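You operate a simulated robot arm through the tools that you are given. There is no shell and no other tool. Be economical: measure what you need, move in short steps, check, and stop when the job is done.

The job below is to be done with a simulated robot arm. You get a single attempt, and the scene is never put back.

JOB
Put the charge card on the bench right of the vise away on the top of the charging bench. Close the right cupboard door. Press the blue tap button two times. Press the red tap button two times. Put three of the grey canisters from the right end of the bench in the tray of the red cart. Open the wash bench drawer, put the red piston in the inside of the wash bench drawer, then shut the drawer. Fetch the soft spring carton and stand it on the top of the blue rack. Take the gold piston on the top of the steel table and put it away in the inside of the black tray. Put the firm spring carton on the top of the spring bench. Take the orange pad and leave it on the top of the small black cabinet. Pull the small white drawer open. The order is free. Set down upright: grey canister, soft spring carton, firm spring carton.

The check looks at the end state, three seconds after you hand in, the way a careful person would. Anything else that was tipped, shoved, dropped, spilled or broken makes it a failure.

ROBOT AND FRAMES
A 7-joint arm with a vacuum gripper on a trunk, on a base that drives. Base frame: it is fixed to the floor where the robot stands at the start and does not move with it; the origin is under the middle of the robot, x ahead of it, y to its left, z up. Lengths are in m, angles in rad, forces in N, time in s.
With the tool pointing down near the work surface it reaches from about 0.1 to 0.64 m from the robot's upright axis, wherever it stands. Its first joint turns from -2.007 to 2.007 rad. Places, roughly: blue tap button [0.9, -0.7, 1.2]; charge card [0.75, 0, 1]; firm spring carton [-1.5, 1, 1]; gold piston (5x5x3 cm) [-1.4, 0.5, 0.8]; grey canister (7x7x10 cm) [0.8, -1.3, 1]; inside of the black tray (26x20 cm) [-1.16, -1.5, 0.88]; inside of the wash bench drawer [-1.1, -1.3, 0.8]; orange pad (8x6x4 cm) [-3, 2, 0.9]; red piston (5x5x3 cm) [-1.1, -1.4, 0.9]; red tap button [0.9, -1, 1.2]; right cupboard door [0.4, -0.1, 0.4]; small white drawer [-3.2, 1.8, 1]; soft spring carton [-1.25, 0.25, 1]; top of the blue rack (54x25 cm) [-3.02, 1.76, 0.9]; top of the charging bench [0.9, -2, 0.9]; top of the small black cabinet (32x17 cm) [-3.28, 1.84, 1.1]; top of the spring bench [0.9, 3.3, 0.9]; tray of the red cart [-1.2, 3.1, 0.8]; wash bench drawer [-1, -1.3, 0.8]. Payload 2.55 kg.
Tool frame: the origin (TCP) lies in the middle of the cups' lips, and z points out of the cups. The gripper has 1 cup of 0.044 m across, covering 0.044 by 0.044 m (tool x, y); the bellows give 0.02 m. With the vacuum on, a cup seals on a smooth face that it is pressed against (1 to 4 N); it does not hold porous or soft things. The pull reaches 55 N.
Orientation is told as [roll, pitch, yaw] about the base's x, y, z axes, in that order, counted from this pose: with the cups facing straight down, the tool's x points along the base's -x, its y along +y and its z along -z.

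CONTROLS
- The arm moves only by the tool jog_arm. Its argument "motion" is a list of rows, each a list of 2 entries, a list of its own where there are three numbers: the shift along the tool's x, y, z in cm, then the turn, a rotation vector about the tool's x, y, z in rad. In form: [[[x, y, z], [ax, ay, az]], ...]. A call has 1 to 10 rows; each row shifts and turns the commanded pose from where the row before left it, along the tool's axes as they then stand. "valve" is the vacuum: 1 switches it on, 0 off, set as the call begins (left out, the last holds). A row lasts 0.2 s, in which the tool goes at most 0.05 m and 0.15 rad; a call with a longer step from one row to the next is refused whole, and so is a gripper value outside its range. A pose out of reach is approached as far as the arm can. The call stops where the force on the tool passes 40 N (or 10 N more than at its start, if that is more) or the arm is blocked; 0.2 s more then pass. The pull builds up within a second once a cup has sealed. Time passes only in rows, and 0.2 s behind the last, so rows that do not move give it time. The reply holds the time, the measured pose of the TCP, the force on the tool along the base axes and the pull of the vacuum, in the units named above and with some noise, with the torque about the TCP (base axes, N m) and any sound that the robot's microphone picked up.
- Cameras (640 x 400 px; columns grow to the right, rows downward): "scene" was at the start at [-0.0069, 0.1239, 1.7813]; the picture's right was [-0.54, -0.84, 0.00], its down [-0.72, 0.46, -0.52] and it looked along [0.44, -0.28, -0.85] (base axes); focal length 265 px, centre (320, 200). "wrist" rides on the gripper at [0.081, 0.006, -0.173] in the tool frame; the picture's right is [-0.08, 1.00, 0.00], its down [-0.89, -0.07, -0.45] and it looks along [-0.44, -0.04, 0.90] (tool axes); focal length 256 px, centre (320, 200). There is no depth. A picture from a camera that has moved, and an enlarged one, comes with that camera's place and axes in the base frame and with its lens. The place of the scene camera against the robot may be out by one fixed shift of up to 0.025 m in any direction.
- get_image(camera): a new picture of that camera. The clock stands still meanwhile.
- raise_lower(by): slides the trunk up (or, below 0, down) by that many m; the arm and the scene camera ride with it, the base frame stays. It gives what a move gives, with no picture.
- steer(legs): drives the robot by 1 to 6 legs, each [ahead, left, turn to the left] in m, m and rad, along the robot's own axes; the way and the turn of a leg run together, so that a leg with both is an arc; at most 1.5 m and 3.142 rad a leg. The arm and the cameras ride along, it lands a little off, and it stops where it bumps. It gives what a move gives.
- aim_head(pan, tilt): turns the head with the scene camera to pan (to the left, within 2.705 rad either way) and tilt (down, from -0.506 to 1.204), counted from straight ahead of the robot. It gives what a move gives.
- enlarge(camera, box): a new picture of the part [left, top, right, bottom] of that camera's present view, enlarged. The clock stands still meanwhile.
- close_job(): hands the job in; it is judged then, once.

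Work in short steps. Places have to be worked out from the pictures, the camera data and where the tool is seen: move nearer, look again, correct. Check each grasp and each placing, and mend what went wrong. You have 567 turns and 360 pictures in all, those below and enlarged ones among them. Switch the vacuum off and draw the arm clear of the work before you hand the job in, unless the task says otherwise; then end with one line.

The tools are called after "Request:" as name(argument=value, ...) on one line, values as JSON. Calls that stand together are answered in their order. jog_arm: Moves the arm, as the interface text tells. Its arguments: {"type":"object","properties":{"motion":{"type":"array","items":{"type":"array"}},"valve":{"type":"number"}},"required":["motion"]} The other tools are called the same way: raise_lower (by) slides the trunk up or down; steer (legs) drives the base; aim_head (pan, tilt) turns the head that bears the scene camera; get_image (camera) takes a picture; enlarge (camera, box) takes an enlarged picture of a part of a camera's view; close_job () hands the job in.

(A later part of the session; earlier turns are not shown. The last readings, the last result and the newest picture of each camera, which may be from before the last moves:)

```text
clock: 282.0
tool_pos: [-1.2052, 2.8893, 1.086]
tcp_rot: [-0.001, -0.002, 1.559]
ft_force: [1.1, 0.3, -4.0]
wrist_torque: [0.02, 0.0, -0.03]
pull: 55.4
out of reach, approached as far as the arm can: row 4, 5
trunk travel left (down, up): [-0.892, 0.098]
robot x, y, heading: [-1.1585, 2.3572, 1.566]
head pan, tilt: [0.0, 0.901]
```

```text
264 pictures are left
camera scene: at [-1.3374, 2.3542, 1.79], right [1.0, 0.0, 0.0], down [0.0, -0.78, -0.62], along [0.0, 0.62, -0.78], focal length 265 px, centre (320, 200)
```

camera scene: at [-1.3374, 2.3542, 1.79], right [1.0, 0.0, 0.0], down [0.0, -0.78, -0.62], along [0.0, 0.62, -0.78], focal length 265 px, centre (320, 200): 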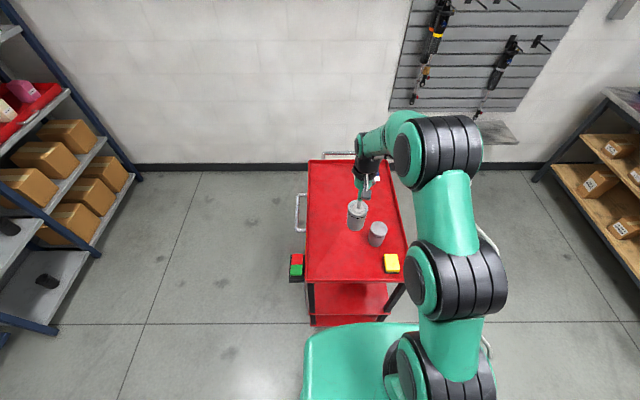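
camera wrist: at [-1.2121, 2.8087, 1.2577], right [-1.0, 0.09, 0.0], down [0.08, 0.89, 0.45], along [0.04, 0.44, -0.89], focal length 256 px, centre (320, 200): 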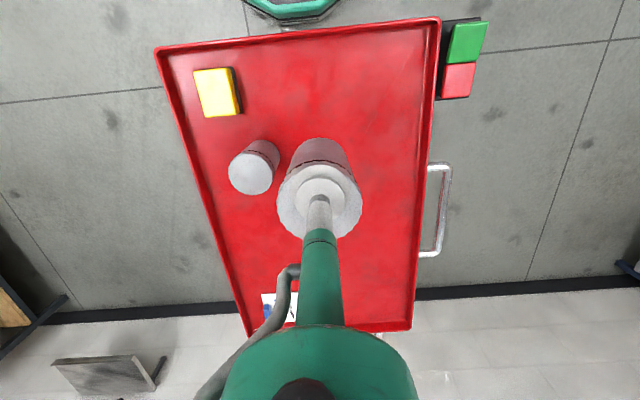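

Spacing from the first canister is over 10 cm. Lower it.

Request:
jog_arm(motion=[[[0, 0, 4], [0, 0, 0]], [[0, 0, 4], [0, 0, 0]], [[0, 0, 4], [0, 0, 0]], [[0, 0, 3], [0, 0, 0]], [[0, 0, 1.5], [0, 0, 0]], [[0, 0, 0.7], [0, 0, 0]], [[0, 0, 0], [0, 0, 0]]])

Request:
jog_arm(motion=[[[0, 0, 0.5], [0, 0, 0]], [[0, 0, 0.5], [0, 0, 0]], [[0, 0, 0], [0, 0, 0]]])

```text
clock: 283.6
tool_pos: [-1.203, 2.8883, 0.9118]
tcp_rot: [0.001, 0.0, 1.559]
ft_force: [0.0, -0.7, -4.2]
wrist_torque: [0.04, -0.02, 0.01]
pull: 55.1
trunk travel left (down, up): [-0.892, 0.098]
robot x, y, heading: [-1.153, 2.3584, 1.567]
head pan, tilt: [0.0, 0.901]
```

```text
clock: 284.4
tool_pos: [-1.2013, 2.8909, 0.9018]
tcp_rot: [0.003, -0.001, 1.558]
ft_force: [0.1, -0.9, -2.5]
wrist_torque: [0.11, 0.05, 0.04]
pull: 54.5
trunk travel left (down, up): [-0.892, 0.098]
robot x, y, heading: [-1.1566, 2.3571, 1.567]
head pan, tilt: [0.0, 0.901]
```

Almost there; two more small steps.

Request:
jog_arm(motion=[[[0, 0, 0.4], [0, 0, 0]], [[0, 0, 0], [0, 0, 0]]])

```text
clock: 285.0
tool_pos: [-1.2009, 2.8898, 0.8995]
tcp_rot: [-0.001, -0.005, 1.558]
ft_force: [-2.8, -5.7, 16.9]
wrist_torque: [0.41, 0.14, 0.09]
pull: 54.8
trunk travel left (down, up): [-0.892, 0.098]
robot x, y, heading: [-1.1563, 2.3529, 1.571]
head pan, tilt: [0.0, 0.901]
```

Contact. Release and lift.

Request:
jog_arm(motion=[[[0, 0, -0.2], [0, 0, 0]], [[0, 0, 0], [0, 0, 0]], [[0, 0, 0], [0, 0, 0]], [[0, 0, -1], [0, 0, 0]], [[0, 0, -2], [0, 0, 0]], [[0, 0, -4], [0, 0, 0]], [[0, 0, -4], [0, 0, 0]], [[0, 0, -4], [0, 0, 0]], [[0, 0, -4], [0, 0, 0]], [[0, 0, 0], [0, 0, 0]]], valve=0)

Request:
get_image(camera="wrist")

```text
clock: 287.2
tool_pos: [-1.1994, 2.8913, 1.0907]
tcp_rot: [0.001, 0.002, 1.559]
ft_force: [-0.1, 0.1, 0.1]
wrist_torque: [0.0, -0.01, 0.01]
pull: 0.1
trunk travel left (down, up): [-0.892, 0.098]
robot x, y, heading: [-1.1572, 2.3547, 1.566]
head pan, tilt: [0.0, 0.901]
```

```text
263 pictures are left
camera wrist: at [-1.2069, 2.8121, 1.2624], right [-1.0, 0.09, 0.0], down [0.08, 0.89, 0.44], along [0.04, 0.44, -0.9], focal length 256 px, centre (320, 200)
```

wrist: 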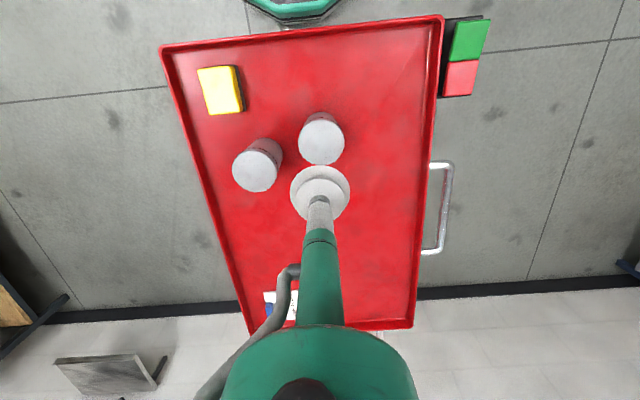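

Two canisters stand in the tray. Next the soft carton, approached from the aisle: fold arm, back off, turn to face -x, reverse to the aisle and strafe along the steel table.

Request:
jog_arm(motion=[[[3, 0, -4], [0, 0, 0]], [[3, 0, -4], [0, 0, 0]], [[4, 0, -2], [0, 0, 0]], [[4, -1, 0], [0, 0, 0]], [[4, -1, 0], [0, 0, 0]], [[4, -1, 0], [0, 0, 0]], [[0, 0, 0], [0, 0, 0]]])

Request:
steer(legs=[[-0.4, 0, 0], [0, 0, 1.571], [-0.72, 0, 0], [0, 1.5, 0]])

Request:
aim_head(pan=0.0, tilt=0.7)

Request:
get_image(camera="scene")

```text
clock: 288.8
tool_pos: [-1.1769, 2.6685, 1.1921]
tcp_rot: [-0.002, 0.002, 1.56]
ft_force: [-0.3, 0.2, 0.4]
wrist_torque: [-0.02, -0.03, 0.01]
pull: 0.1
trunk travel left (down, up): [-0.892, 0.098]
robot x, y, heading: [-1.1562, 2.3565, 1.566]
head pan, tilt: [0.0, 0.901]
```

```text
clock: 305.6
tool_pos: [-0.8452, 0.4029, 1.1927]
tcp_rot: [-0.001, 0.0, 3.08]
ft_force: [1.5, 0.8, -0.5]
wrist_torque: [0.02, 0.0, 0.0]
pull: 0.0
trunk travel left (down, up): [-0.892, 0.098]
robot x, y, heading: [-0.5323, 0.4108, 3.095]
head pan, tilt: [0.0, 0.901]
```

```text
clock: 306.3
tool_pos: [-0.8456, 0.4043, 1.1933]
tcp_rot: [0.0, 0.0, 3.081]
ft_force: [0.0, -0.5, -0.2]
wrist_torque: [0.01, 0.02, 0.01]
pull: 0.1
trunk travel left (down, up): [-0.892, 0.098]
robot x, y, heading: [-0.5337, 0.4065, 3.09]
head pan, tilt: [0.0, 0.7]
```

```text
262 pictures are left
camera scene: at [-0.5725, 0.2172, 1.806], right [0.05, 1.0, 0.0], down [0.64, -0.03, -0.76], along [-0.76, 0.04, -0.64], focal length 265 px, centre (320, 200)
```

scene: 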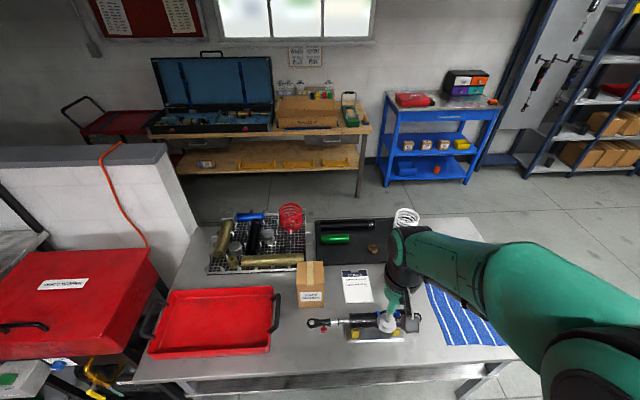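

Soft carton seems at (-1.15, 0.215). I check its label.

Request:
enlarge(camera="scene", box=[260, 210, 420, 340])

Request:
enlarge(camera="scene", box=[370, 50, 520, 200])

```text
3.08 times, centred on (340, 275) of scene
camera zoom: at [-0.5725, 0.2172, 1.806], right [0.05, 1.0, 0.0], down [0.64, -0.03, -0.76], along [-0.76, 0.04, -0.64], focal length 815 px, centre (258, -31)
```

zoom: 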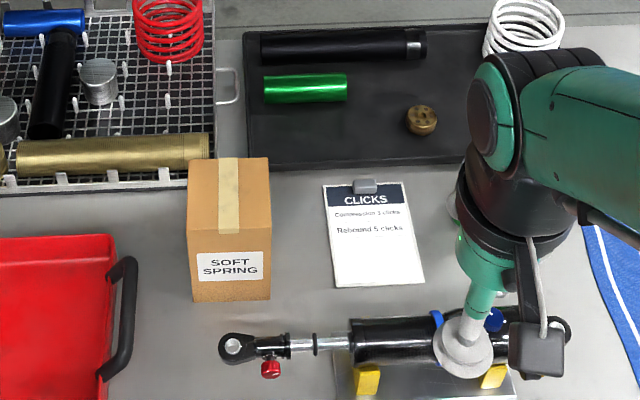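

```text
2.67 times, centred on (445, 125) of scene
camera zoom: at [-0.5725, 0.2172, 1.806], right [0.05, 1.0, 0.0], down [0.64, -0.03, -0.76], along [-0.76, 0.04, -0.64], focal length 707 px, centre (-13, 400)
```

zoom: 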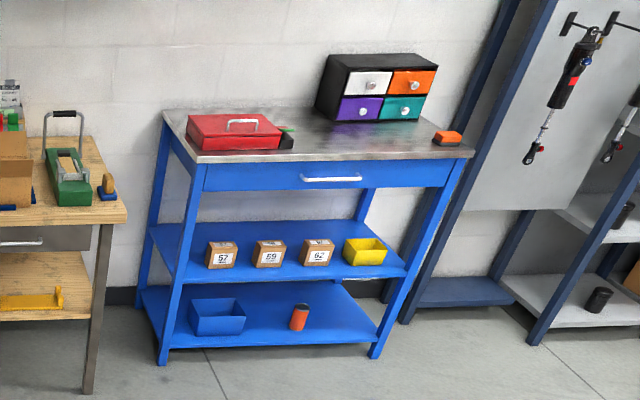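

It reads SOFT SPRING. With the camera shift corrected, its top centre is about (-1.153, 0.233, 0.975). I position the robot and raise the trunk for reach.

Request:
raise_lower(by=0.09)

Request:
steer(legs=[[0.03, 0.16, 0.048]])

Request:
get_image(camera="wrist")

```text
clock: 307.5
tool_pos: [-0.846, 0.4023, 1.2828]
tcp_rot: [-0.002, 0.0, 3.079]
ft_force: [0.7, -0.4, -0.3]
wrist_torque: [0.0, 0.02, 0.01]
pull: 0.1
trunk travel left (down, up): [-0.982, 0.008]
robot x, y, heading: [-0.5365, 0.4116, 3.088]
head pan, tilt: [0.0, 0.7]
```

```text
clock: 309.0
tool_pos: [-0.8804, 0.2251, 1.2824]
tcp_rot: [0.0, -0.001, 3.127]
ft_force: [0.1, 0.2, 0.4]
wrist_torque: [-0.02, 0.01, 0.03]
pull: 0.0
trunk travel left (down, up): [-0.982, 0.008]
robot x, y, heading: [-0.5676, 0.247, 3.133]
head pan, tilt: [0.0, 0.7]
```

```text
259 pictures are left
camera wrist: at [-0.7991, 0.218, 1.4548], right [-0.09, -1.0, 0.0], down [-0.89, 0.08, 0.45], along [-0.44, 0.04, -0.9], focal length 256 px, centre (320, 200)
```

wrist: 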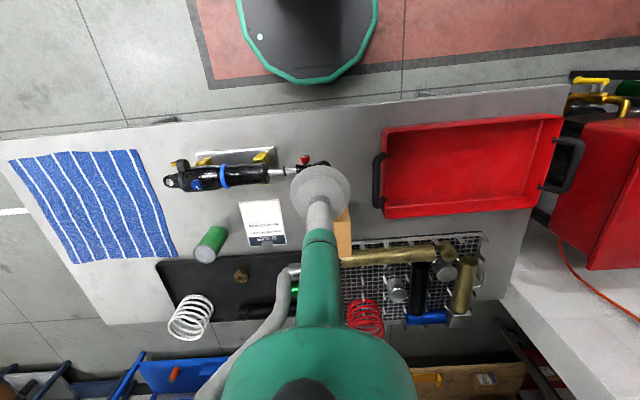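

Move over the carton and lower to hover.

Request:
jog_arm(motion=[[[-4.5, -0.1, 0], [0, 0, 0]], [[-4.5, -0.1, 0], [0, 0, 0]], [[-4.5, -0.1, 0], [0, 0, 0]], [[-4.5, -0.1, 1], [0, 0, 0]], [[-4, 0, 3], [0, 0, 0]], [[-3, 0, 4], [0, 0, 0]], [[-2.3, 0, 4], [0, 0, 0]], [[0, 0, 4.5], [0, 0, 0]], [[0, 0, 4.5], [0, 0, 0]], [[0, 0, 0], [0, 0, 0]]], valve=1)

Request:
get_image(camera="wrist")

Request:
enlarge(camera="scene", box=[260, 210, 420, 340])

```text
clock: 311.2
tool_pos: [-1.1521, 0.2311, 1.0736]
tcp_rot: [0.001, 0.001, 3.127]
ft_force: [-0.2, 1.4, -0.8]
wrist_torque: [-0.03, 0.01, 0.0]
pull: 0.0
trunk travel left (down, up): [-0.982, 0.008]
robot x, y, heading: [-0.5694, 0.2432, 3.139]
head pan, tilt: [0.0, 0.7]
```

```text
258 pictures are left
camera wrist: at [-1.0713, 0.2246, 1.2448], right [-0.09, -1.0, 0.0], down [-0.89, 0.08, 0.45], along [-0.44, 0.04, -0.89], focal length 256 px, centre (320, 200)
```

wrist: 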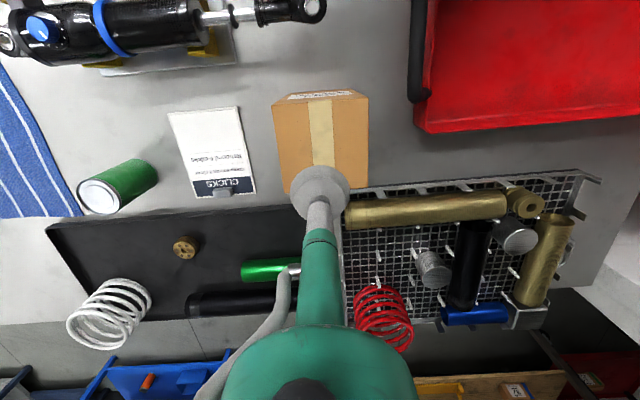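

```text
3.08 times, centred on (340, 275) of scene
camera zoom: at [-0.598, 0.052, 1.8961], right [0.01, 1.0, 0.0], down [0.64, 0.0, -0.77], along [-0.77, 0.0, -0.64], focal length 815 px, centre (258, -31)
```

zoom: 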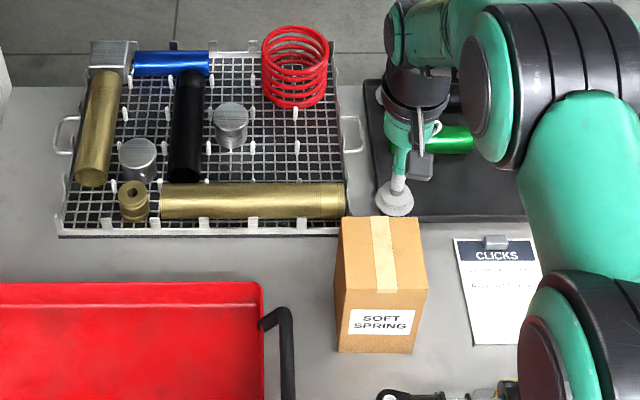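

The landing point is within 1 cm of the top centre; I correct by 0.9 cm and descend.

Request:
jog_arm(motion=[[[0.9, 0.3, 3], [0, 0, 0]], [[0, 0, 4], [0, 0, 0]], [[0, 0, 1.5], [0, 0, 0]], [[0, 0, 0.7], [0, 0, 0]], [[0, 0, 0.7], [0, 0, 0]], [[0, 0, 0], [0, 0, 0]]])

```text
clock: 312.6
tool_pos: [-1.1435, 0.2279, 0.9718]
tcp_rot: [0.0, 0.005, 3.127]
ft_force: [-0.3, -0.1, -0.1]
wrist_torque: [0.01, -0.06, 0.01]
pull: 55.2
trunk travel left (down, up): [-0.982, 0.008]
robot x, y, heading: [-0.5699, 0.2429, 3.138]
head pan, tilt: [0.0, 0.7]
```

Sealed. Lift straight up, then retract.

Request:
jog_arm(motion=[[[0, 0, -1], [0, 0, 0]], [[0, 0, -3], [0, 0, 0]], [[0, 0, -4.5], [0, 0, 0]], [[0, 0, -4.5], [0, 0, 0]], [[0, 0, -4.5], [0, 0, 0]], [[1, 0, -4], [0, 0, 0]], [[4, 0, -2], [0, 0, 0]], [[4.5, 0, 0], [0, 0, 0]], [[4.5, 0, 0], [0, 0, 0]], [[4.5, 0, 0], [0, 0, 0]]])

Request:
get_image(camera="scene")

```text
clock: 314.8
tool_pos: [-0.9581, 0.2241, 1.2071]
tcp_rot: [0.0, -0.001, 3.13]
ft_force: [0.6, 0.2, -8.3]
wrist_torque: [0.01, -0.05, -0.03]
pull: 54.6
trunk travel left (down, up): [-0.982, 0.008]
robot x, y, heading: [-0.5686, 0.2459, 3.14]
head pan, tilt: [0.0, 0.7]
```

```text
256 pictures are left
camera scene: at [-0.5958, 0.052, 1.8961], right [0.01, 1.0, 0.0], down [0.64, 0.0, -0.77], along [-0.77, 0.0, -0.64], focal length 265 px, centre (320, 200)
```

scene: 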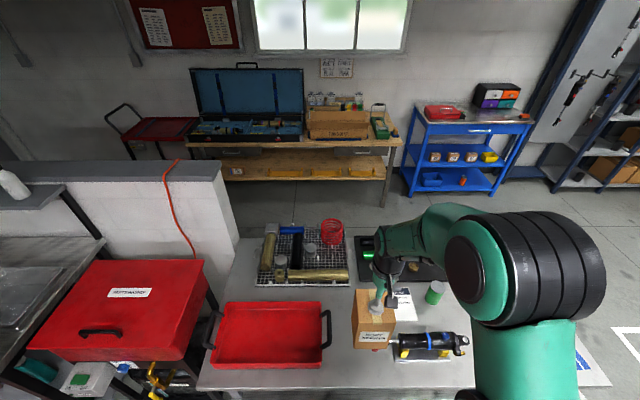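

Held. I back off, strafe right past the table's end, and drive toward the blue rack.

Request:
steer(legs=[[-0.15, 0, 0], [0, -1.5, 0], [1.4, 0, 0]])

Request:
get_image(camera="scene")

```text
clock: 329.9
tool_pos: [-2.1408, 1.8837, 1.2052]
tcp_rot: [-0.002, 0.003, 3.062]
ft_force: [0.6, 0.3, -8.3]
wrist_torque: [0.03, -0.06, 0.0]
pull: 54.6
trunk travel left (down, up): [-0.982, 0.008]
robot x, y, heading: [-1.7494, 1.8791, 3.067]
head pan, tilt: [0.0, 0.7]
```

```text
255 pictures are left
camera scene: at [-1.7929, 1.6873, 1.8961], right [0.07, 1.0, 0.0], down [0.64, -0.05, -0.76], along [-0.76, 0.06, -0.64], focal length 265 px, centre (320, 200)
```

scene: 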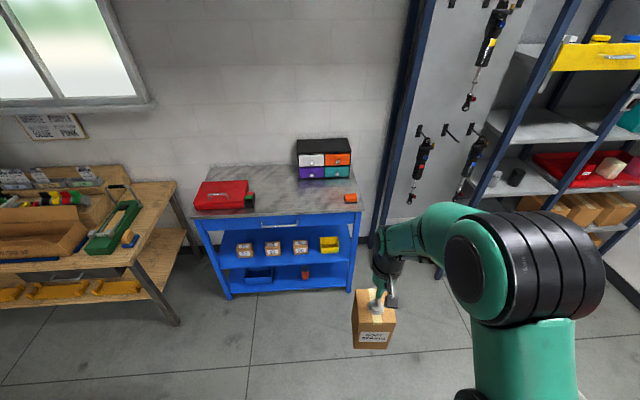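

Rack top spans y 1.1–2.0 with front edge x ≈ -2.89; the cabinet sits at the back right, the pad front right. I'll place the carton near (-2.98, 1.56), left of the white drawer's path.

Request:
steer(legs=[[0, 0, 0.07], [0.6, 0.26, 0]])

Request:
aim_head(pan=0.0, tilt=0.85)

Request:
get_image(camera="scene")

Request:
get_image(camera="wrist")

```text
clock: 334.0
tool_pos: [-2.7435, 1.5923, 1.2065]
tcp_rot: [-0.001, 0.001, 3.127]
ft_force: [0.3, 0.3, -9.1]
wrist_torque: [0.03, -0.07, -0.02]
pull: 55.1
trunk travel left (down, up): [-0.982, 0.008]
robot x, y, heading: [-2.3519, 1.6138, 3.132]
head pan, tilt: [0.0, 0.7]
```

```text
clock: 334.7
tool_pos: [-2.7437, 1.593, 1.2051]
tcp_rot: [-0.002, 0.002, 3.127]
ft_force: [-0.3, 0.4, -7.6]
wrist_torque: [0.03, -0.06, -0.01]
pull: 55.0
trunk travel left (down, up): [-0.982, 0.008]
robot x, y, heading: [-2.3554, 1.6143, 3.13]
head pan, tilt: [0.0, 0.85]
```

```text
254 pictures are left
camera scene: at [-2.3779, 1.4202, 1.8838], right [0.01, 1.0, 0.0], down [0.75, -0.01, -0.66], along [-0.66, 0.01, -0.75], focal length 265 px, centre (320, 200)
```

scene: 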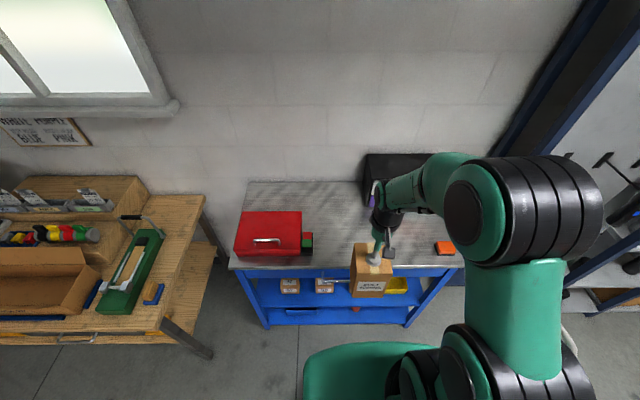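

```text
253 pictures are left
camera wrist: at [-2.664, 1.5857, 1.3772], right [-0.1, -1.0, 0.0], down [-0.89, 0.08, 0.44], along [-0.44, 0.04, -0.9], focal length 256 px, centre (320, 200)
```

wrist: 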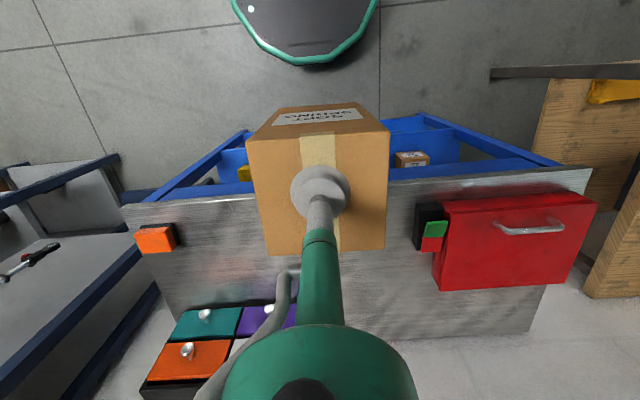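

I drive 6 cm closer and move the carton over (-2.97, 1.56).

Request:
steer(legs=[[0.06, 0, 0]])

Request:
jog_arm(motion=[[[-4, 0.8, 0], [0, 0, 0]], [[-4, 0.8, 0], [0, 0, 0]], [[-4, 0.8, 0], [0, 0, 0]], [[-4, 0.8, 0], [0, 0, 0]], [[0, 0, 3], [0, 0, 0]], [[0, 0, 3], [0, 0, 0]], [[0, 0, 0], [0, 0, 0]]])

Request:
get_image(camera="wrist")

Request:
get_image(camera="scene")

```text
clock: 335.7
tool_pos: [-2.8006, 1.5931, 1.2053]
tcp_rot: [-0.002, 0.003, 3.124]
ft_force: [0.8, 0.6, -8.7]
wrist_torque: [-0.04, -0.04, 0.0]
pull: 54.8
trunk travel left (down, up): [-0.982, 0.008]
robot x, y, heading: [-2.4083, 1.6136, 3.132]
head pan, tilt: [0.0, 0.85]
```

```text
clock: 337.3
tool_pos: [-2.9638, 1.5644, 1.1455]
tcp_rot: [-0.002, 0.001, 3.123]
ft_force: [0.5, 0.6, -8.3]
wrist_torque: [0.03, -0.06, -0.02]
pull: 55.0
trunk travel left (down, up): [-0.982, 0.008]
robot x, y, heading: [-2.4117, 1.6162, 3.129]
head pan, tilt: [0.0, 0.85]
```

```text
252 pictures are left
camera wrist: at [-2.8834, 1.5571, 1.3173], right [-0.1, -1.0, 0.0], down [-0.89, 0.09, 0.44], along [-0.44, 0.04, -0.9], focal length 256 px, centre (320, 200)
```

wrist: 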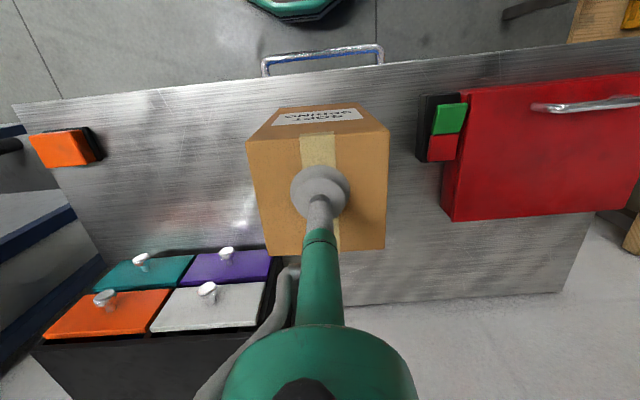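

```text
251 pictures are left
camera scene: at [-2.4366, 1.4209, 1.8838], right [0.01, 1.0, 0.0], down [0.75, -0.01, -0.66], along [-0.66, 0.01, -0.75], focal length 265 px, centre (320, 200)
```

scene: 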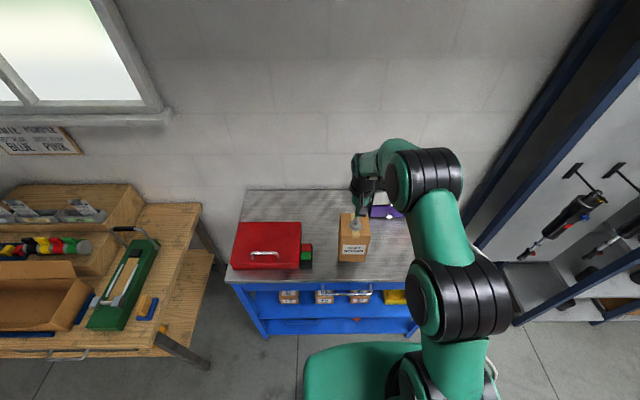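

Position is good: clear of the cabinet front and the red box. Lower the carton.

Request:
jog_arm(motion=[[[0, 0, 3], [0, 0, 0]], [[0, 0, 3], [0, 0, 0]], [[0, 0, 1.5], [0, 0, 0]], [[0, 0, 0.7], [0, 0, 0]], [[0, 0, 0], [0, 0, 0]]])

Request:
get_image(camera="wrist")

```text
clock: 338.5
tool_pos: [-2.9609, 1.5628, 1.0688]
tcp_rot: [0.0, -0.009, 3.124]
ft_force: [10.3, -1.8, 27.0]
wrist_torque: [-0.06, 0.29, -0.08]
pull: 55.0
trunk travel left (down, up): [-0.982, 0.008]
robot x, y, heading: [-2.4071, 1.6136, 3.133]
head pan, tilt: [0.0, 0.85]
```

```text
250 pictures are left
camera wrist: at [-2.8789, 1.5558, 1.2405], right [-0.1, -1.0, 0.0], down [-0.89, 0.09, 0.45], along [-0.45, 0.04, -0.89], focal length 256 px, centre (320, 200)
```

wrist: 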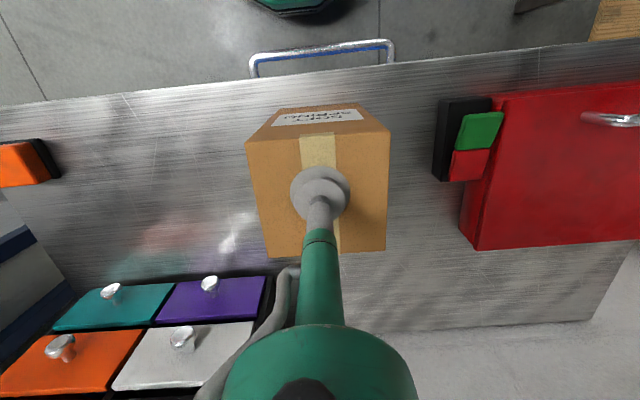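

It's on the rack top. Ease off, release, lift.

Request:
jog_arm(motion=[[[0, 0, -0.5], [0, 0, 0]], [[0, 0, 0], [0, 0, 0]], [[0, 0, 0], [0, 0, 0]]])

Request:
jog_arm(motion=[[[0, 0, 0], [0, 0, 0]], [[0, 0, 0], [0, 0, 0]], [[0, 0, -1], [0, 0, 0]], [[0, 0, -3], [0, 0, 0]], [[0, 0, -4], [0, 0, 0]], [[1, 0, -4], [0, 0, 0]], [[4, 0, -2], [0, 0, 0]], [[4.5, 0, 0], [0, 0, 0]], [[4.5, 0, 0], [0, 0, 0]], [[0, 0, 0], [0, 0, 0]]], valve=0)

Request:
get_image(camera="scene")

Request:
get_image(camera="wrist")

```text
clock: 339.3
tool_pos: [-2.9602, 1.5633, 1.0685]
tcp_rot: [-0.002, 0.001, 3.125]
ft_force: [1.8, -6.1, 4.9]
wrist_torque: [-0.33, 0.48, 0.29]
pull: 54.7
trunk travel left (down, up): [-0.982, 0.008]
robot x, y, heading: [-2.4113, 1.6123, 3.128]
head pan, tilt: [0.0, 0.85]
```

```text
clock: 341.5
tool_pos: [-2.825, 1.562, 1.2052]
tcp_rot: [-0.002, 0.003, 3.124]
ft_force: [-0.1, -0.2, -0.4]
wrist_torque: [-0.02, -0.03, -0.03]
pull: 0.1
trunk travel left (down, up): [-0.982, 0.008]
robot x, y, heading: [-2.4119, 1.6134, 3.132]
head pan, tilt: [0.0, 0.85]
```

```text
249 pictures are left
camera scene: at [-2.4375, 1.4209, 1.8838], right [0.01, 1.0, 0.0], down [0.75, -0.01, -0.66], along [-0.66, 0.01, -0.75], focal length 265 px, centre (320, 200)
```

scene: 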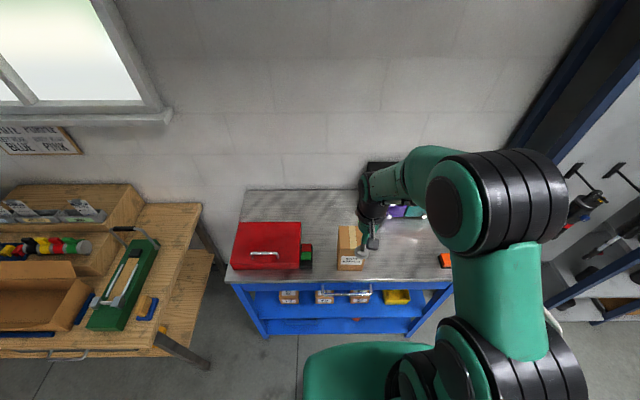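

```text
248 pictures are left
camera wrist: at [-2.7445, 1.5555, 1.3788], right [-0.1, -1.0, 0.0], down [-0.89, 0.09, 0.44], along [-0.44, 0.04, -0.9], focal length 256 px, centre (320, 200)
```

wrist: 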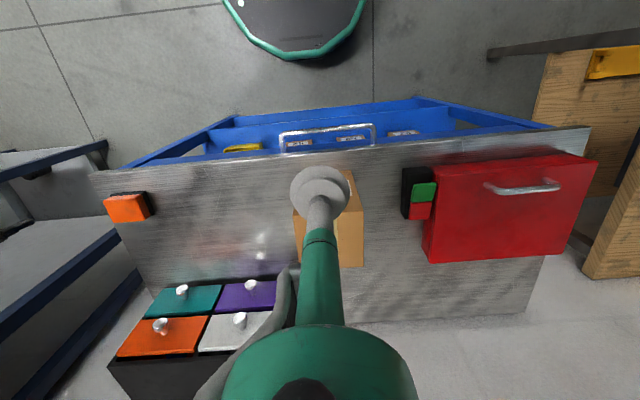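

The soft carton stands on the rack. Now the orange pad and the white drawer; I take enlarged looks at them.

Request:
enlarge(camera="wrist", box=[80, 170, 300, 370])

```text
2.00 times, centred on (190, 270) of wrist
camera zoom: at [-2.7445, 1.5555, 1.3788], right [-0.1, -1.0, 0.0], down [-0.89, 0.09, 0.44], along [-0.44, 0.04, -0.9], focal length 512 px, centre (580, 60)
```

zoom: 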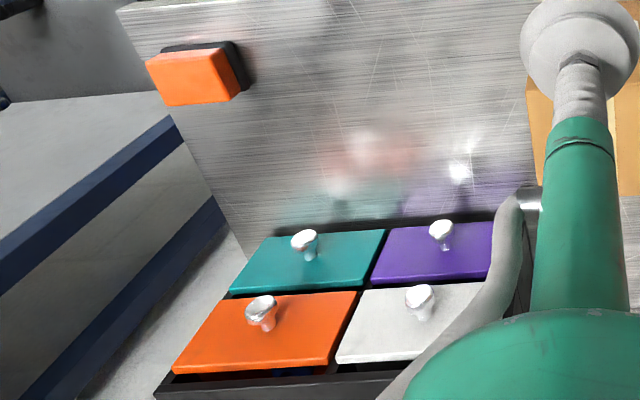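

The pad sits on the front right corner; drawers have small knobs, and the white face has flat room for the cup. I strafe right to be in front of both.

Request:
steer(legs=[[0, -0.24, 0.012]])

Request:
aim_head(pan=-0.1, tilt=0.85)

Request:
get_image(camera="scene")

Request:
get_image(camera="wrist")

```text
clock: 343.2
tool_pos: [-2.823, 1.7917, 1.2072]
tcp_rot: [-0.002, 0.001, -3.139]
ft_force: [-0.7, 0.6, -0.2]
wrist_torque: [-0.03, 0.0, 0.02]
pull: 0.1
trunk travel left (down, up): [-0.982, 0.008]
robot x, y, heading: [-2.412, 1.8527, -3.135]
head pan, tilt: [0.0, 0.85]
```

```text
clock: 343.9
tool_pos: [-2.8242, 1.7916, 1.2066]
tcp_rot: [-0.001, 0.002, -3.14]
ft_force: [-0.7, -0.1, -0.1]
wrist_torque: [0.01, -0.01, -0.03]
pull: 0.0
trunk travel left (down, up): [-0.982, 0.008]
robot x, y, heading: [-2.4119, 1.8492, -3.13]
head pan, tilt: [-0.099, 0.85]
```

```text
246 pictures are left
camera scene: at [-2.4322, 1.6659, 1.8839], right [0.09, 1.0, 0.0], down [0.75, -0.07, -0.66], along [-0.66, 0.06, -0.75], focal length 265 px, centre (320, 200)
```

scene: 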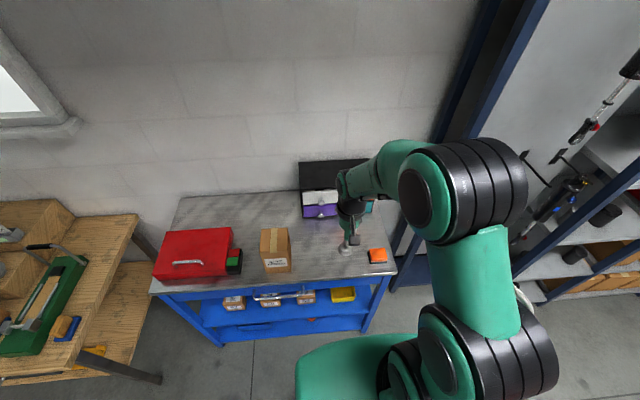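

```text
245 pictures are left
camera wrist: at [-2.7425, 1.7866, 1.3793], right [-0.08, -1.0, 0.0], down [-0.89, 0.07, 0.44], along [-0.44, 0.04, -0.9], focal length 256 px, centre (320, 200)
```

wrist: 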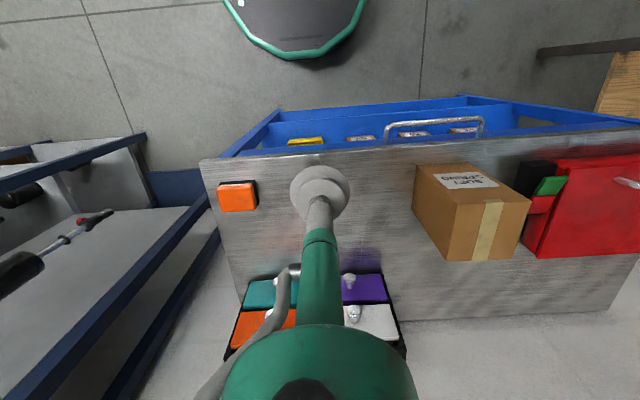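

Pad top is near (-2.927, 1.951, 0.965). Move above it.

Request:
jog_arm(motion=[[[-2.6, -4, 0], [0, 0, 0]], [[-2.6, -4, 1], [0, 0, 0]], [[-2.6, -4, 1], [0, 0, 0]], [[-2.5, -3.9, 1], [0, 0, 0]], [[0, 0, 4.5], [0, 0, 0]], [[0, 0, 4.5], [0, 0, 0]], [[0, 0, 4], [0, 0, 0]], [[0, 0, 0], [0, 0, 0]]], valve=1)

Request:
get_image(camera="wrist")

```text
clock: 345.7
tool_pos: [-2.9261, 1.9534, 1.0476]
tcp_rot: [-0.001, 0.0, -3.14]
ft_force: [1.2, -0.6, -0.4]
wrist_torque: [0.0, 0.03, 0.01]
pull: 0.1
trunk travel left (down, up): [-0.982, 0.008]
robot x, y, heading: [-2.4119, 1.8505, -3.133]
head pan, tilt: [-0.099, 0.85]
```

```text
244 pictures are left
camera wrist: at [-2.8468, 1.9463, 1.2201], right [-0.08, -1.0, 0.0], down [-0.89, 0.07, 0.44], along [-0.44, 0.04, -0.9], focal length 256 px, centre (320, 200)
```

wrist: 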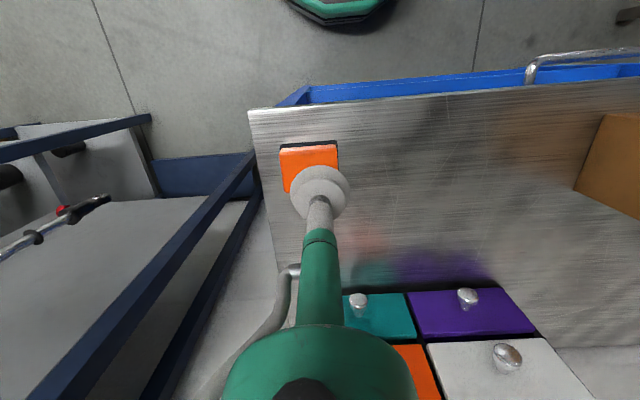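

Shift about 1 cm left and forward, then descend slowly.

Request:
jog_arm(motion=[[[-0.8, -1.1, 2], [0, 0, 0]], [[0, 0, 3], [0, 0, 0]], [[0, 0, 1.2], [0, 0, 0]], [[0, 0, 0], [0, 0, 0]]])

Request:
get_image(camera="wrist")

```text
clock: 346.7
tool_pos: [-2.932, 1.9631, 0.9856]
tcp_rot: [-0.001, 0.002, -3.139]
ft_force: [0.1, -0.2, 0.7]
wrist_torque: [-0.02, 0.0, 0.01]
pull: 0.1
trunk travel left (down, up): [-0.982, 0.008]
robot x, y, heading: [-2.4088, 1.8484, -3.132]
head pan, tilt: [-0.099, 0.85]
```

```text
243 pictures are left
camera wrist: at [-2.852, 1.9569, 1.1579], right [-0.08, -1.0, 0.0], down [-0.89, 0.07, 0.44], along [-0.44, 0.04, -0.9], focal length 256 px, centre (320, 200)
```

wrist: 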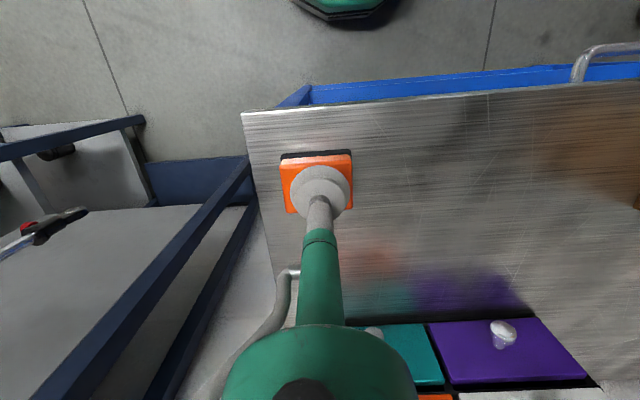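

Centred. Creep down to seal.

Request:
jog_arm(motion=[[[0, 0, 0.6], [0, 0, 0]], [[0, 0, 0.6], [0, 0, 0]], [[0, 0, 0.5], [0, 0, 0]], [[0, 0, 0.4], [0, 0, 0]], [[0, 0, 0], [0, 0, 0]], [[0, 0, 0], [0, 0, 0]]])

```text
clock: 348.1
tool_pos: [-2.9305, 1.9619, 0.9637]
tcp_rot: [-0.002, 0.001, -3.14]
ft_force: [-0.7, -0.4, 0.6]
wrist_torque: [-0.01, -0.01, 0.03]
pull: 0.1
trunk travel left (down, up): [-0.982, 0.008]
robot x, y, heading: [-2.408, 1.8464, -3.134]
head pan, tilt: [-0.099, 0.85]
```

Not touching yet; continue.

Request:
jog_arm(motion=[[[0, 0, 0.4], [0, 0, 0]], [[0, 0, 0.4], [0, 0, 0]], [[0, 0, 0.4], [0, 0, 0]], [[0, 0, 0], [0, 0, 0]], [[0, 0, 0], [0, 0, 0]]])

```text
clock: 349.3
tool_pos: [-2.9327, 1.9624, 0.9513]
tcp_rot: [0.0, 0.0, -3.141]
ft_force: [0.4, 0.6, 1.0]
wrist_torque: [0.02, -0.01, 0.01]
pull: 0.0
trunk travel left (down, up): [-0.982, 0.008]
robot x, y, heading: [-2.4107, 1.8465, -3.127]
head pan, tilt: [-0.099, 0.85]
```

Still nothing; a few more millimetres.

Request:
jog_arm(motion=[[[0, 0, 0.4], [0, 0, 0]], [[0, 0, 0.4], [0, 0, 0]], [[0, 0, 0], [0, 0, 0]], [[0, 0, 0], [0, 0, 0]]])

Request:
get_image(camera="wrist")

```text
clock: 350.3
tool_pos: [-2.934, 1.963, 0.9447]
tcp_rot: [-0.002, 0.002, -3.139]
ft_force: [0.4, -1.0, 0.5]
wrist_torque: [0.03, -0.01, -0.01]
pull: 0.1
trunk travel left (down, up): [-0.982, 0.008]
robot x, y, heading: [-2.4082, 1.851, -3.13]
head pan, tilt: [-0.099, 0.85]
```

```text
242 pictures are left
camera wrist: at [-2.8528, 1.9566, 1.1167], right [-0.08, -1.0, 0.0], down [-0.89, 0.07, 0.44], along [-0.44, 0.04, -0.9], focal length 256 px, centre (320, 200)
```

wrist: 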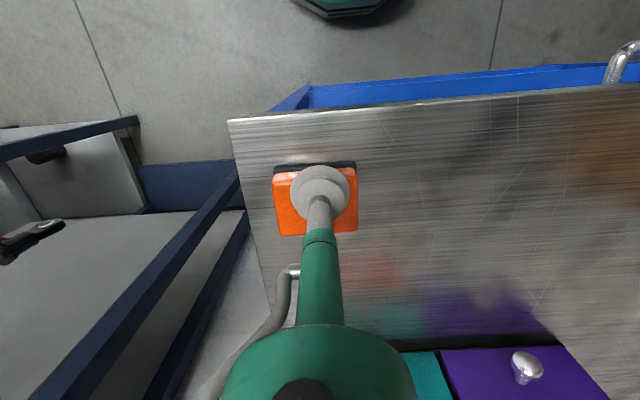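

Getting closer; shift 0.5 cm forward and continue down.

Request:
jog_arm(motion=[[[-0.4, 0, 0.4], [0, 0, 0]], [[0, 0, 0.4], [0, 0, 0]], [[0, 0, 0.3], [0, 0, 0]], [[0, 0, 0], [0, 0, 0]], [[0, 0, 0], [0, 0, 0]]])

```text
clock: 351.5
tool_pos: [-2.9384, 1.9615, 0.9344]
tcp_rot: [-0.003, 0.001, -3.14]
ft_force: [-0.2, 0.5, 0.1]
wrist_torque: [-0.02, -0.01, -0.03]
pull: 0.0
trunk travel left (down, up): [-0.982, 0.008]
robot x, y, heading: [-2.4119, 1.8505, -3.133]
head pan, tilt: [-0.099, 0.85]
```

Continue.

Request:
jog_arm(motion=[[[0, 0, 0.4], [0, 0, 0]], [[0, 0, 0.4], [0, 0, 0]], [[0, 0, 0.3], [0, 0, 0]], [[0, 0, 0], [0, 0, 0]], [[0, 0, 0], [0, 0, 0]]])

```text
clock: 352.7
tool_pos: [-2.939, 1.9624, 0.9228]
tcp_rot: [-0.002, 0.002, -3.14]
ft_force: [0.8, -1.9, 2.5]
wrist_torque: [0.03, 0.02, 0.03]
pull: 0.1
trunk travel left (down, up): [-0.982, 0.008]
robot x, y, heading: [-2.4095, 1.8486, -3.131]
head pan, tilt: [-0.099, 0.85]
```

Light contact force now; press a touch more to seal.

Request:
jog_arm(motion=[[[0, 0, 0.3], [0, 0, 0]], [[0, 0, 0], [0, 0, 0]], [[0, 0, 0], [0, 0, 0]], [[0, 0, 0], [0, 0, 0]]])

Request:
enlarge(camera="wrist", box=[240, 130, 400, 260])

```text
clock: 353.7
tool_pos: [-2.939, 1.9626, 0.9217]
tcp_rot: [-0.001, 0.002, -3.139]
ft_force: [0.0, -1.2, 4.6]
wrist_torque: [0.04, -0.03, -0.02]
pull: 0.0
trunk travel left (down, up): [-0.982, 0.008]
robot x, y, heading: [-2.4103, 1.8522, -3.137]
head pan, tilt: [-0.099, 0.85]
```

```text
3.08 times, centred on (320, 195) of wrist
camera zoom: at [-2.8579, 1.9565, 1.0925], right [-0.08, -1.0, 0.0], down [-0.89, 0.07, 0.44], along [-0.44, 0.04, -0.9], focal length 788 px, centre (320, 215)
```

zoom: 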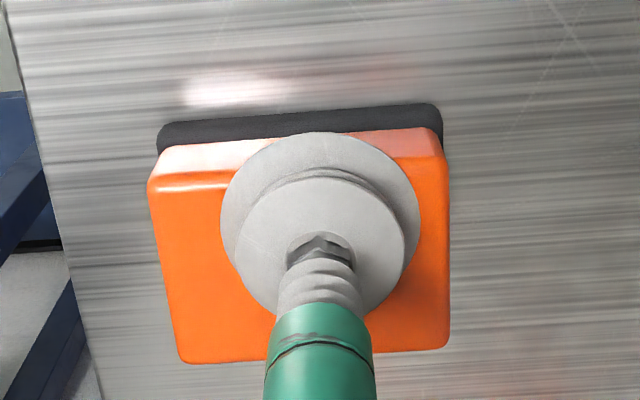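

Contact but no seal: the cup overlaps the pad's front chamfer. I lift slightly, move 1 cm forward, and press again.

Request:
jog_arm(motion=[[[0, 0, -0.8], [0, 0, 0]], [[-1.0, 0, 0], [0, 0, 0]], [[0, 0, 0.4], [0, 0, 0]], [[0, 0, 0.4], [0, 0, 0]], [[0, 0, 0.2], [0, 0, 0]], [[0, 0, 0], [0, 0, 0]], [[0, 0, 0], [0, 0, 0]]])

```text
clock: 354.8
tool_pos: [-2.9522, 1.9636, 0.9258]
tcp_rot: [-0.006, -0.007, -3.141]
ft_force: [8.1, -1.7, 23.6]
wrist_torque: [-0.15, -0.08, 0.05]
pull: 55.0
trunk travel left (down, up): [-0.982, 0.008]
robot x, y, heading: [-2.4135, 1.8512, -3.135]
head pan, tilt: [-0.099, 0.85]
stopped in row 5: the force on the tool passed its limit at 42 N (the readings are from after the stop); the commanded pose is now the measured one
```

Sealed. Lift up.

Request:
jog_arm(motion=[[[0, 0, -1], [0, 0, 0]], [[0, 0, -3], [0, 0, 0]], [[0, 0, -4.5], [0, 0, 0]], [[0, 0, -4.5], [0, 0, 0]], [[1, 1, -4.5], [0, 0, 0]], [[2, 2, -4], [0, 0, 0]], [[2, 3, -3], [0, 0, 0]], [[0, 0, 0], [0, 0, 0]]])

Request:
get_image(camera="wrist")

Request:
get_image(camera="scene")

```text
clock: 356.6
tool_pos: [-2.8979, 1.9059, 1.1656]
tcp_rot: [-0.003, -0.004, -3.142]
ft_force: [-0.9, -0.2, -1.3]
wrist_torque: [0.01, 0.09, 0.01]
pull: 55.6
trunk travel left (down, up): [-0.982, 0.008]
robot x, y, heading: [-2.4098, 1.8508, -3.137]
head pan, tilt: [-0.099, 0.85]
```

```text
240 pictures are left
camera wrist: at [-2.8176, 1.9, 1.3365], right [-0.08, -1.0, 0.0], down [-0.89, 0.07, 0.45], along [-0.45, 0.04, -0.89], focal length 256 px, centre (320, 200)
```

wrist: 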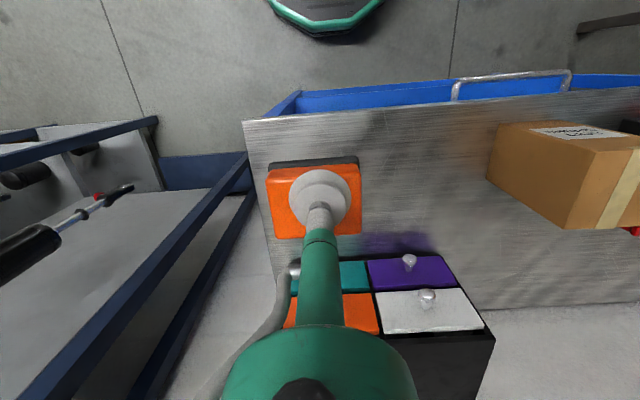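

```text
239 pictures are left
camera scene: at [-2.4332, 1.6661, 1.8839], right [0.09, 1.0, 0.0], down [0.75, -0.07, -0.66], along [-0.66, 0.06, -0.75], focal length 265 px, centre (320, 200)
```

scene: 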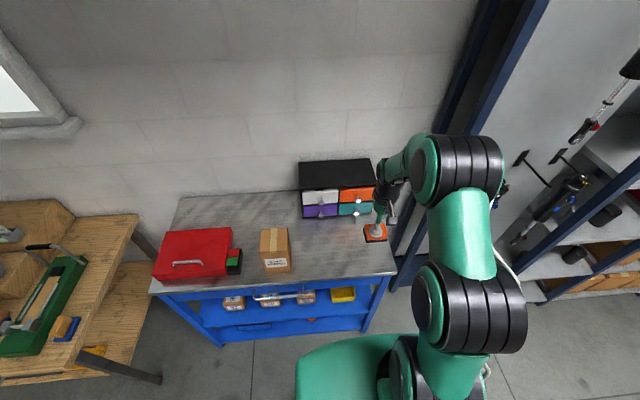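

The pad is held. The cabinet top spans x -3.19..-3.37, y 1.67..2.0, z≈1.1. I drive 0.17 m closer and lift the pad higher.

Request:
jog_arm(motion=[[[0, 1.5, -3], [0, 0, 0]], [[0, 1.5, -3], [0, 0, 0]], [[0, 1, -2], [0, 0, 0]], [[0, 0, 0], [0, 0, 0]]])

Request:
steer(legs=[[0.17, 0, 0]])

Request:
get_image(camera="wrist")

```text
clock: 357.6
tool_pos: [-2.8994, 1.8667, 1.2449]
tcp_rot: [-0.001, -0.004, -3.139]
ft_force: [0.3, 0.4, -1.1]
wrist_torque: [-0.01, 0.08, -0.03]
pull: 54.6
trunk travel left (down, up): [-0.982, 0.008]
robot x, y, heading: [-2.4095, 1.8514, -3.133]
head pan, tilt: [-0.099, 0.85]
```

```text
clock: 359.1
tool_pos: [-3.0705, 1.8658, 1.2463]
tcp_rot: [-0.004, -0.005, -3.141]
ft_force: [-0.3, -0.4, -0.8]
wrist_torque: [-0.01, 0.08, 0.0]
pull: 54.4
trunk travel left (down, up): [-0.982, 0.008]
robot x, y, heading: [-2.5846, 1.8544, -3.135]
head pan, tilt: [-0.099, 0.85]
```

```text
238 pictures are left
camera wrist: at [-2.9894, 1.8592, 1.4172], right [-0.08, -1.0, 0.0], down [-0.89, 0.07, 0.45], along [-0.45, 0.04, -0.89], focal length 256 px, centre (320, 200)
```

wrist: 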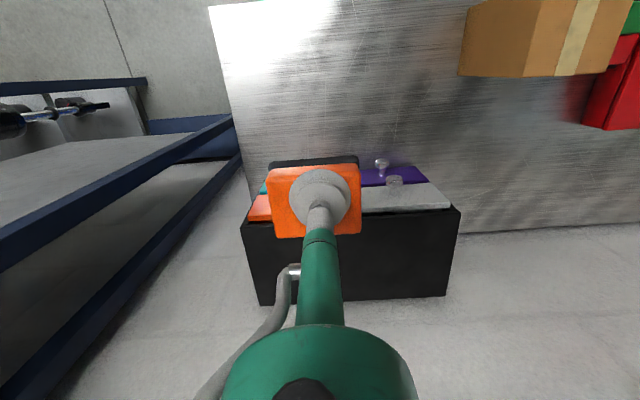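

Cabinet top confirmed at x -3.18..-3.36. I move forward 12 cm without tilt to test the reach.

Request:
jog_arm(motion=[[[-4, 0.5, 0], [0, 0, 0]], [[-4, 0.5, 0], [0, 0, 0]], [[-4, 0, 0], [0, 0, 0]], [[0, 0, 0], [0, 0, 0]]])

```text
clock: 360.1
tool_pos: [-3.1636, 1.8542, 1.2215]
tcp_rot: [-0.004, -0.017, -3.142]
ft_force: [-0.2, -0.5, -1.0]
wrist_torque: [0.0, 0.12, 0.0]
pull: 54.6
out of reach, approached as far as the arm can: row 2, 3
trunk travel left (down, up): [-0.982, 0.008]
robot x, y, heading: [-2.5801, 1.8478, -3.134]
head pan, tilt: [-0.099, 0.85]
```

Limit about 0.58 m; I tilt the tool forward while advancing.

Request:
jog_arm(motion=[[[-2, 0, 0], [0, -0.12, 0]], [[-2, 0, 0], [0, -0.12, 0]], [[-2, 0, 0.5], [0, -0.12, 0]], [[-1, 0, 0.5], [0, 0, 0]], [[0, 0, 0], [0, 0, 0]]])

Request:
get_image(camera="wrist")

Request:
enlarge(camera="scene", box=[260, 120, 440, 250])

```text
clock: 361.2
tool_pos: [-3.2369, 1.856, 1.2231]
tcp_rot: [-0.003, -0.367, -3.14]
ft_force: [0.1, -0.3, -1.0]
wrist_torque: [0.03, 0.09, -0.01]
pull: 54.8
trunk travel left (down, up): [-0.982, 0.008]
robot x, y, heading: [-2.5834, 1.8475, -3.135]
head pan, tilt: [-0.099, 0.85]
```

```text
237 pictures are left
camera wrist: at [-3.1004, 1.8494, 1.3552], right [-0.07, -1.0, 0.03], down [-0.67, 0.07, 0.74], along [-0.74, 0.04, -0.68], focal length 256 px, centre (320, 200)
```

wrist: 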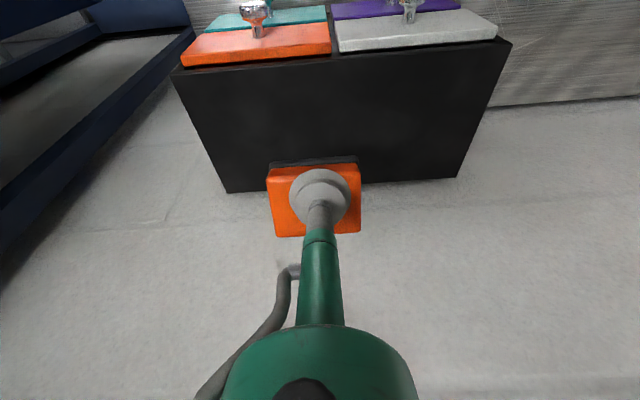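

```text
3.08 times, centred on (350, 185) of scene
camera zoom: at [-2.6033, 1.6636, 1.8838], right [0.09, 1.0, 0.0], down [0.75, -0.07, -0.66], along [-0.66, 0.06, -0.75], focal length 815 px, centre (228, 246)
```

zoom: 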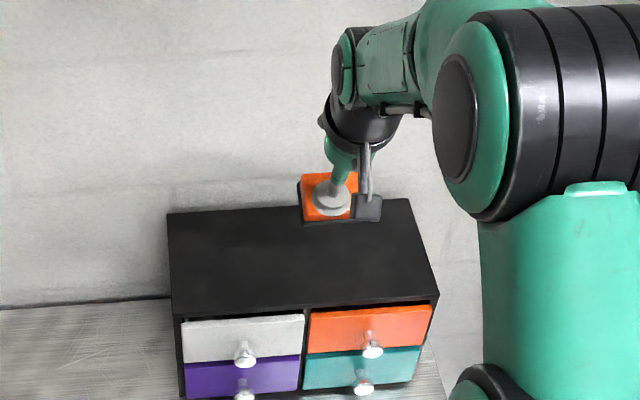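

Reach suffices with 0.37 rad tilt. I lower 5 cm, then try reducing the tilt.

Request:
jog_arm(motion=[[[-0.5, 0, 2.8], [0, 0, 0]], [[0.6, 0, 1.9], [0, 0, 0]], [[0, 0, 0], [0, 0.1, 0]], [[0, 0, 0], [0, 0, 0]]])

Request:
enlarge(camera="scene", box=[260, 120, 440, 250])

```text
clock: 362.2
tool_pos: [-3.2518, 1.8566, 1.1788]
tcp_rot: [-0.004, -0.265, -3.139]
ft_force: [-1.0, 0.3, 0.6]
wrist_torque: [-0.04, 0.12, 0.03]
pull: 54.7
trunk travel left (down, up): [-0.982, 0.008]
robot x, y, heading: [-2.584, 1.8462, -3.131]
head pan, tilt: [-0.099, 0.85]
```

```text
3.08 times, centred on (350, 185) of scene
camera zoom: at [-2.6035, 1.6636, 1.8838], right [0.09, 1.0, 0.0], down [0.75, -0.07, -0.66], along [-0.66, 0.06, -0.75], focal length 815 px, centre (228, 246)
```

zoom: 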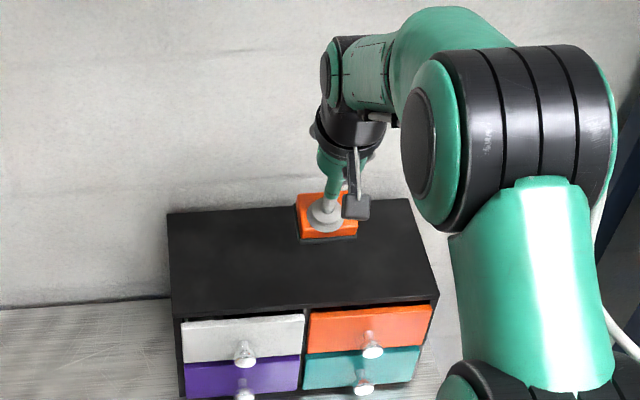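

Still in reach at 0.265 rad. Reduce the tilt further.

Request:
jog_arm(motion=[[[0, 0, 0], [0, 0.1, 0]], [[0, 0, 0], [0, 0.06, 0]], [[0, 0, 0], [0, 0, 0]]])

Request:
get_image(camera="wrist")

```text
clock: 363.1
tool_pos: [-3.2508, 1.8554, 1.1786]
tcp_rot: [-0.004, -0.107, -3.141]
ft_force: [0.2, 0.3, -0.2]
wrist_torque: [-0.02, 0.11, 0.01]
pull: 55.1
out of reach, approached as far as the arm can: row 2
trunk travel left (down, up): [-0.982, 0.008]
robot x, y, heading: [-2.5851, 1.8482, -3.135]
head pan, tilt: [-0.099, 0.85]
```

```text
234 pictures are left
camera wrist: at [-3.1517, 1.8491, 1.3404], right [-0.08, -1.0, 0.01], down [-0.84, 0.07, 0.54], along [-0.54, 0.04, -0.84], focal length 256 px, centre (320, 200)
```

wrist: 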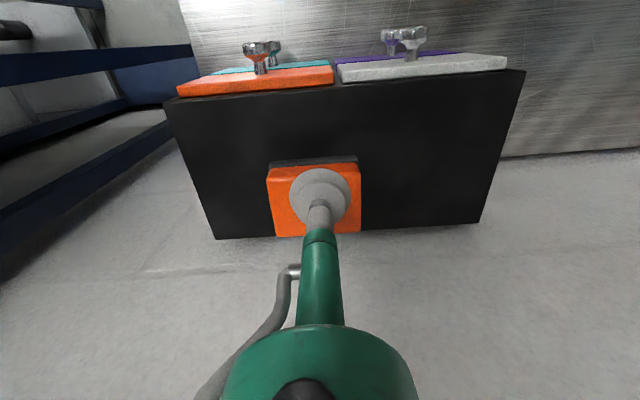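

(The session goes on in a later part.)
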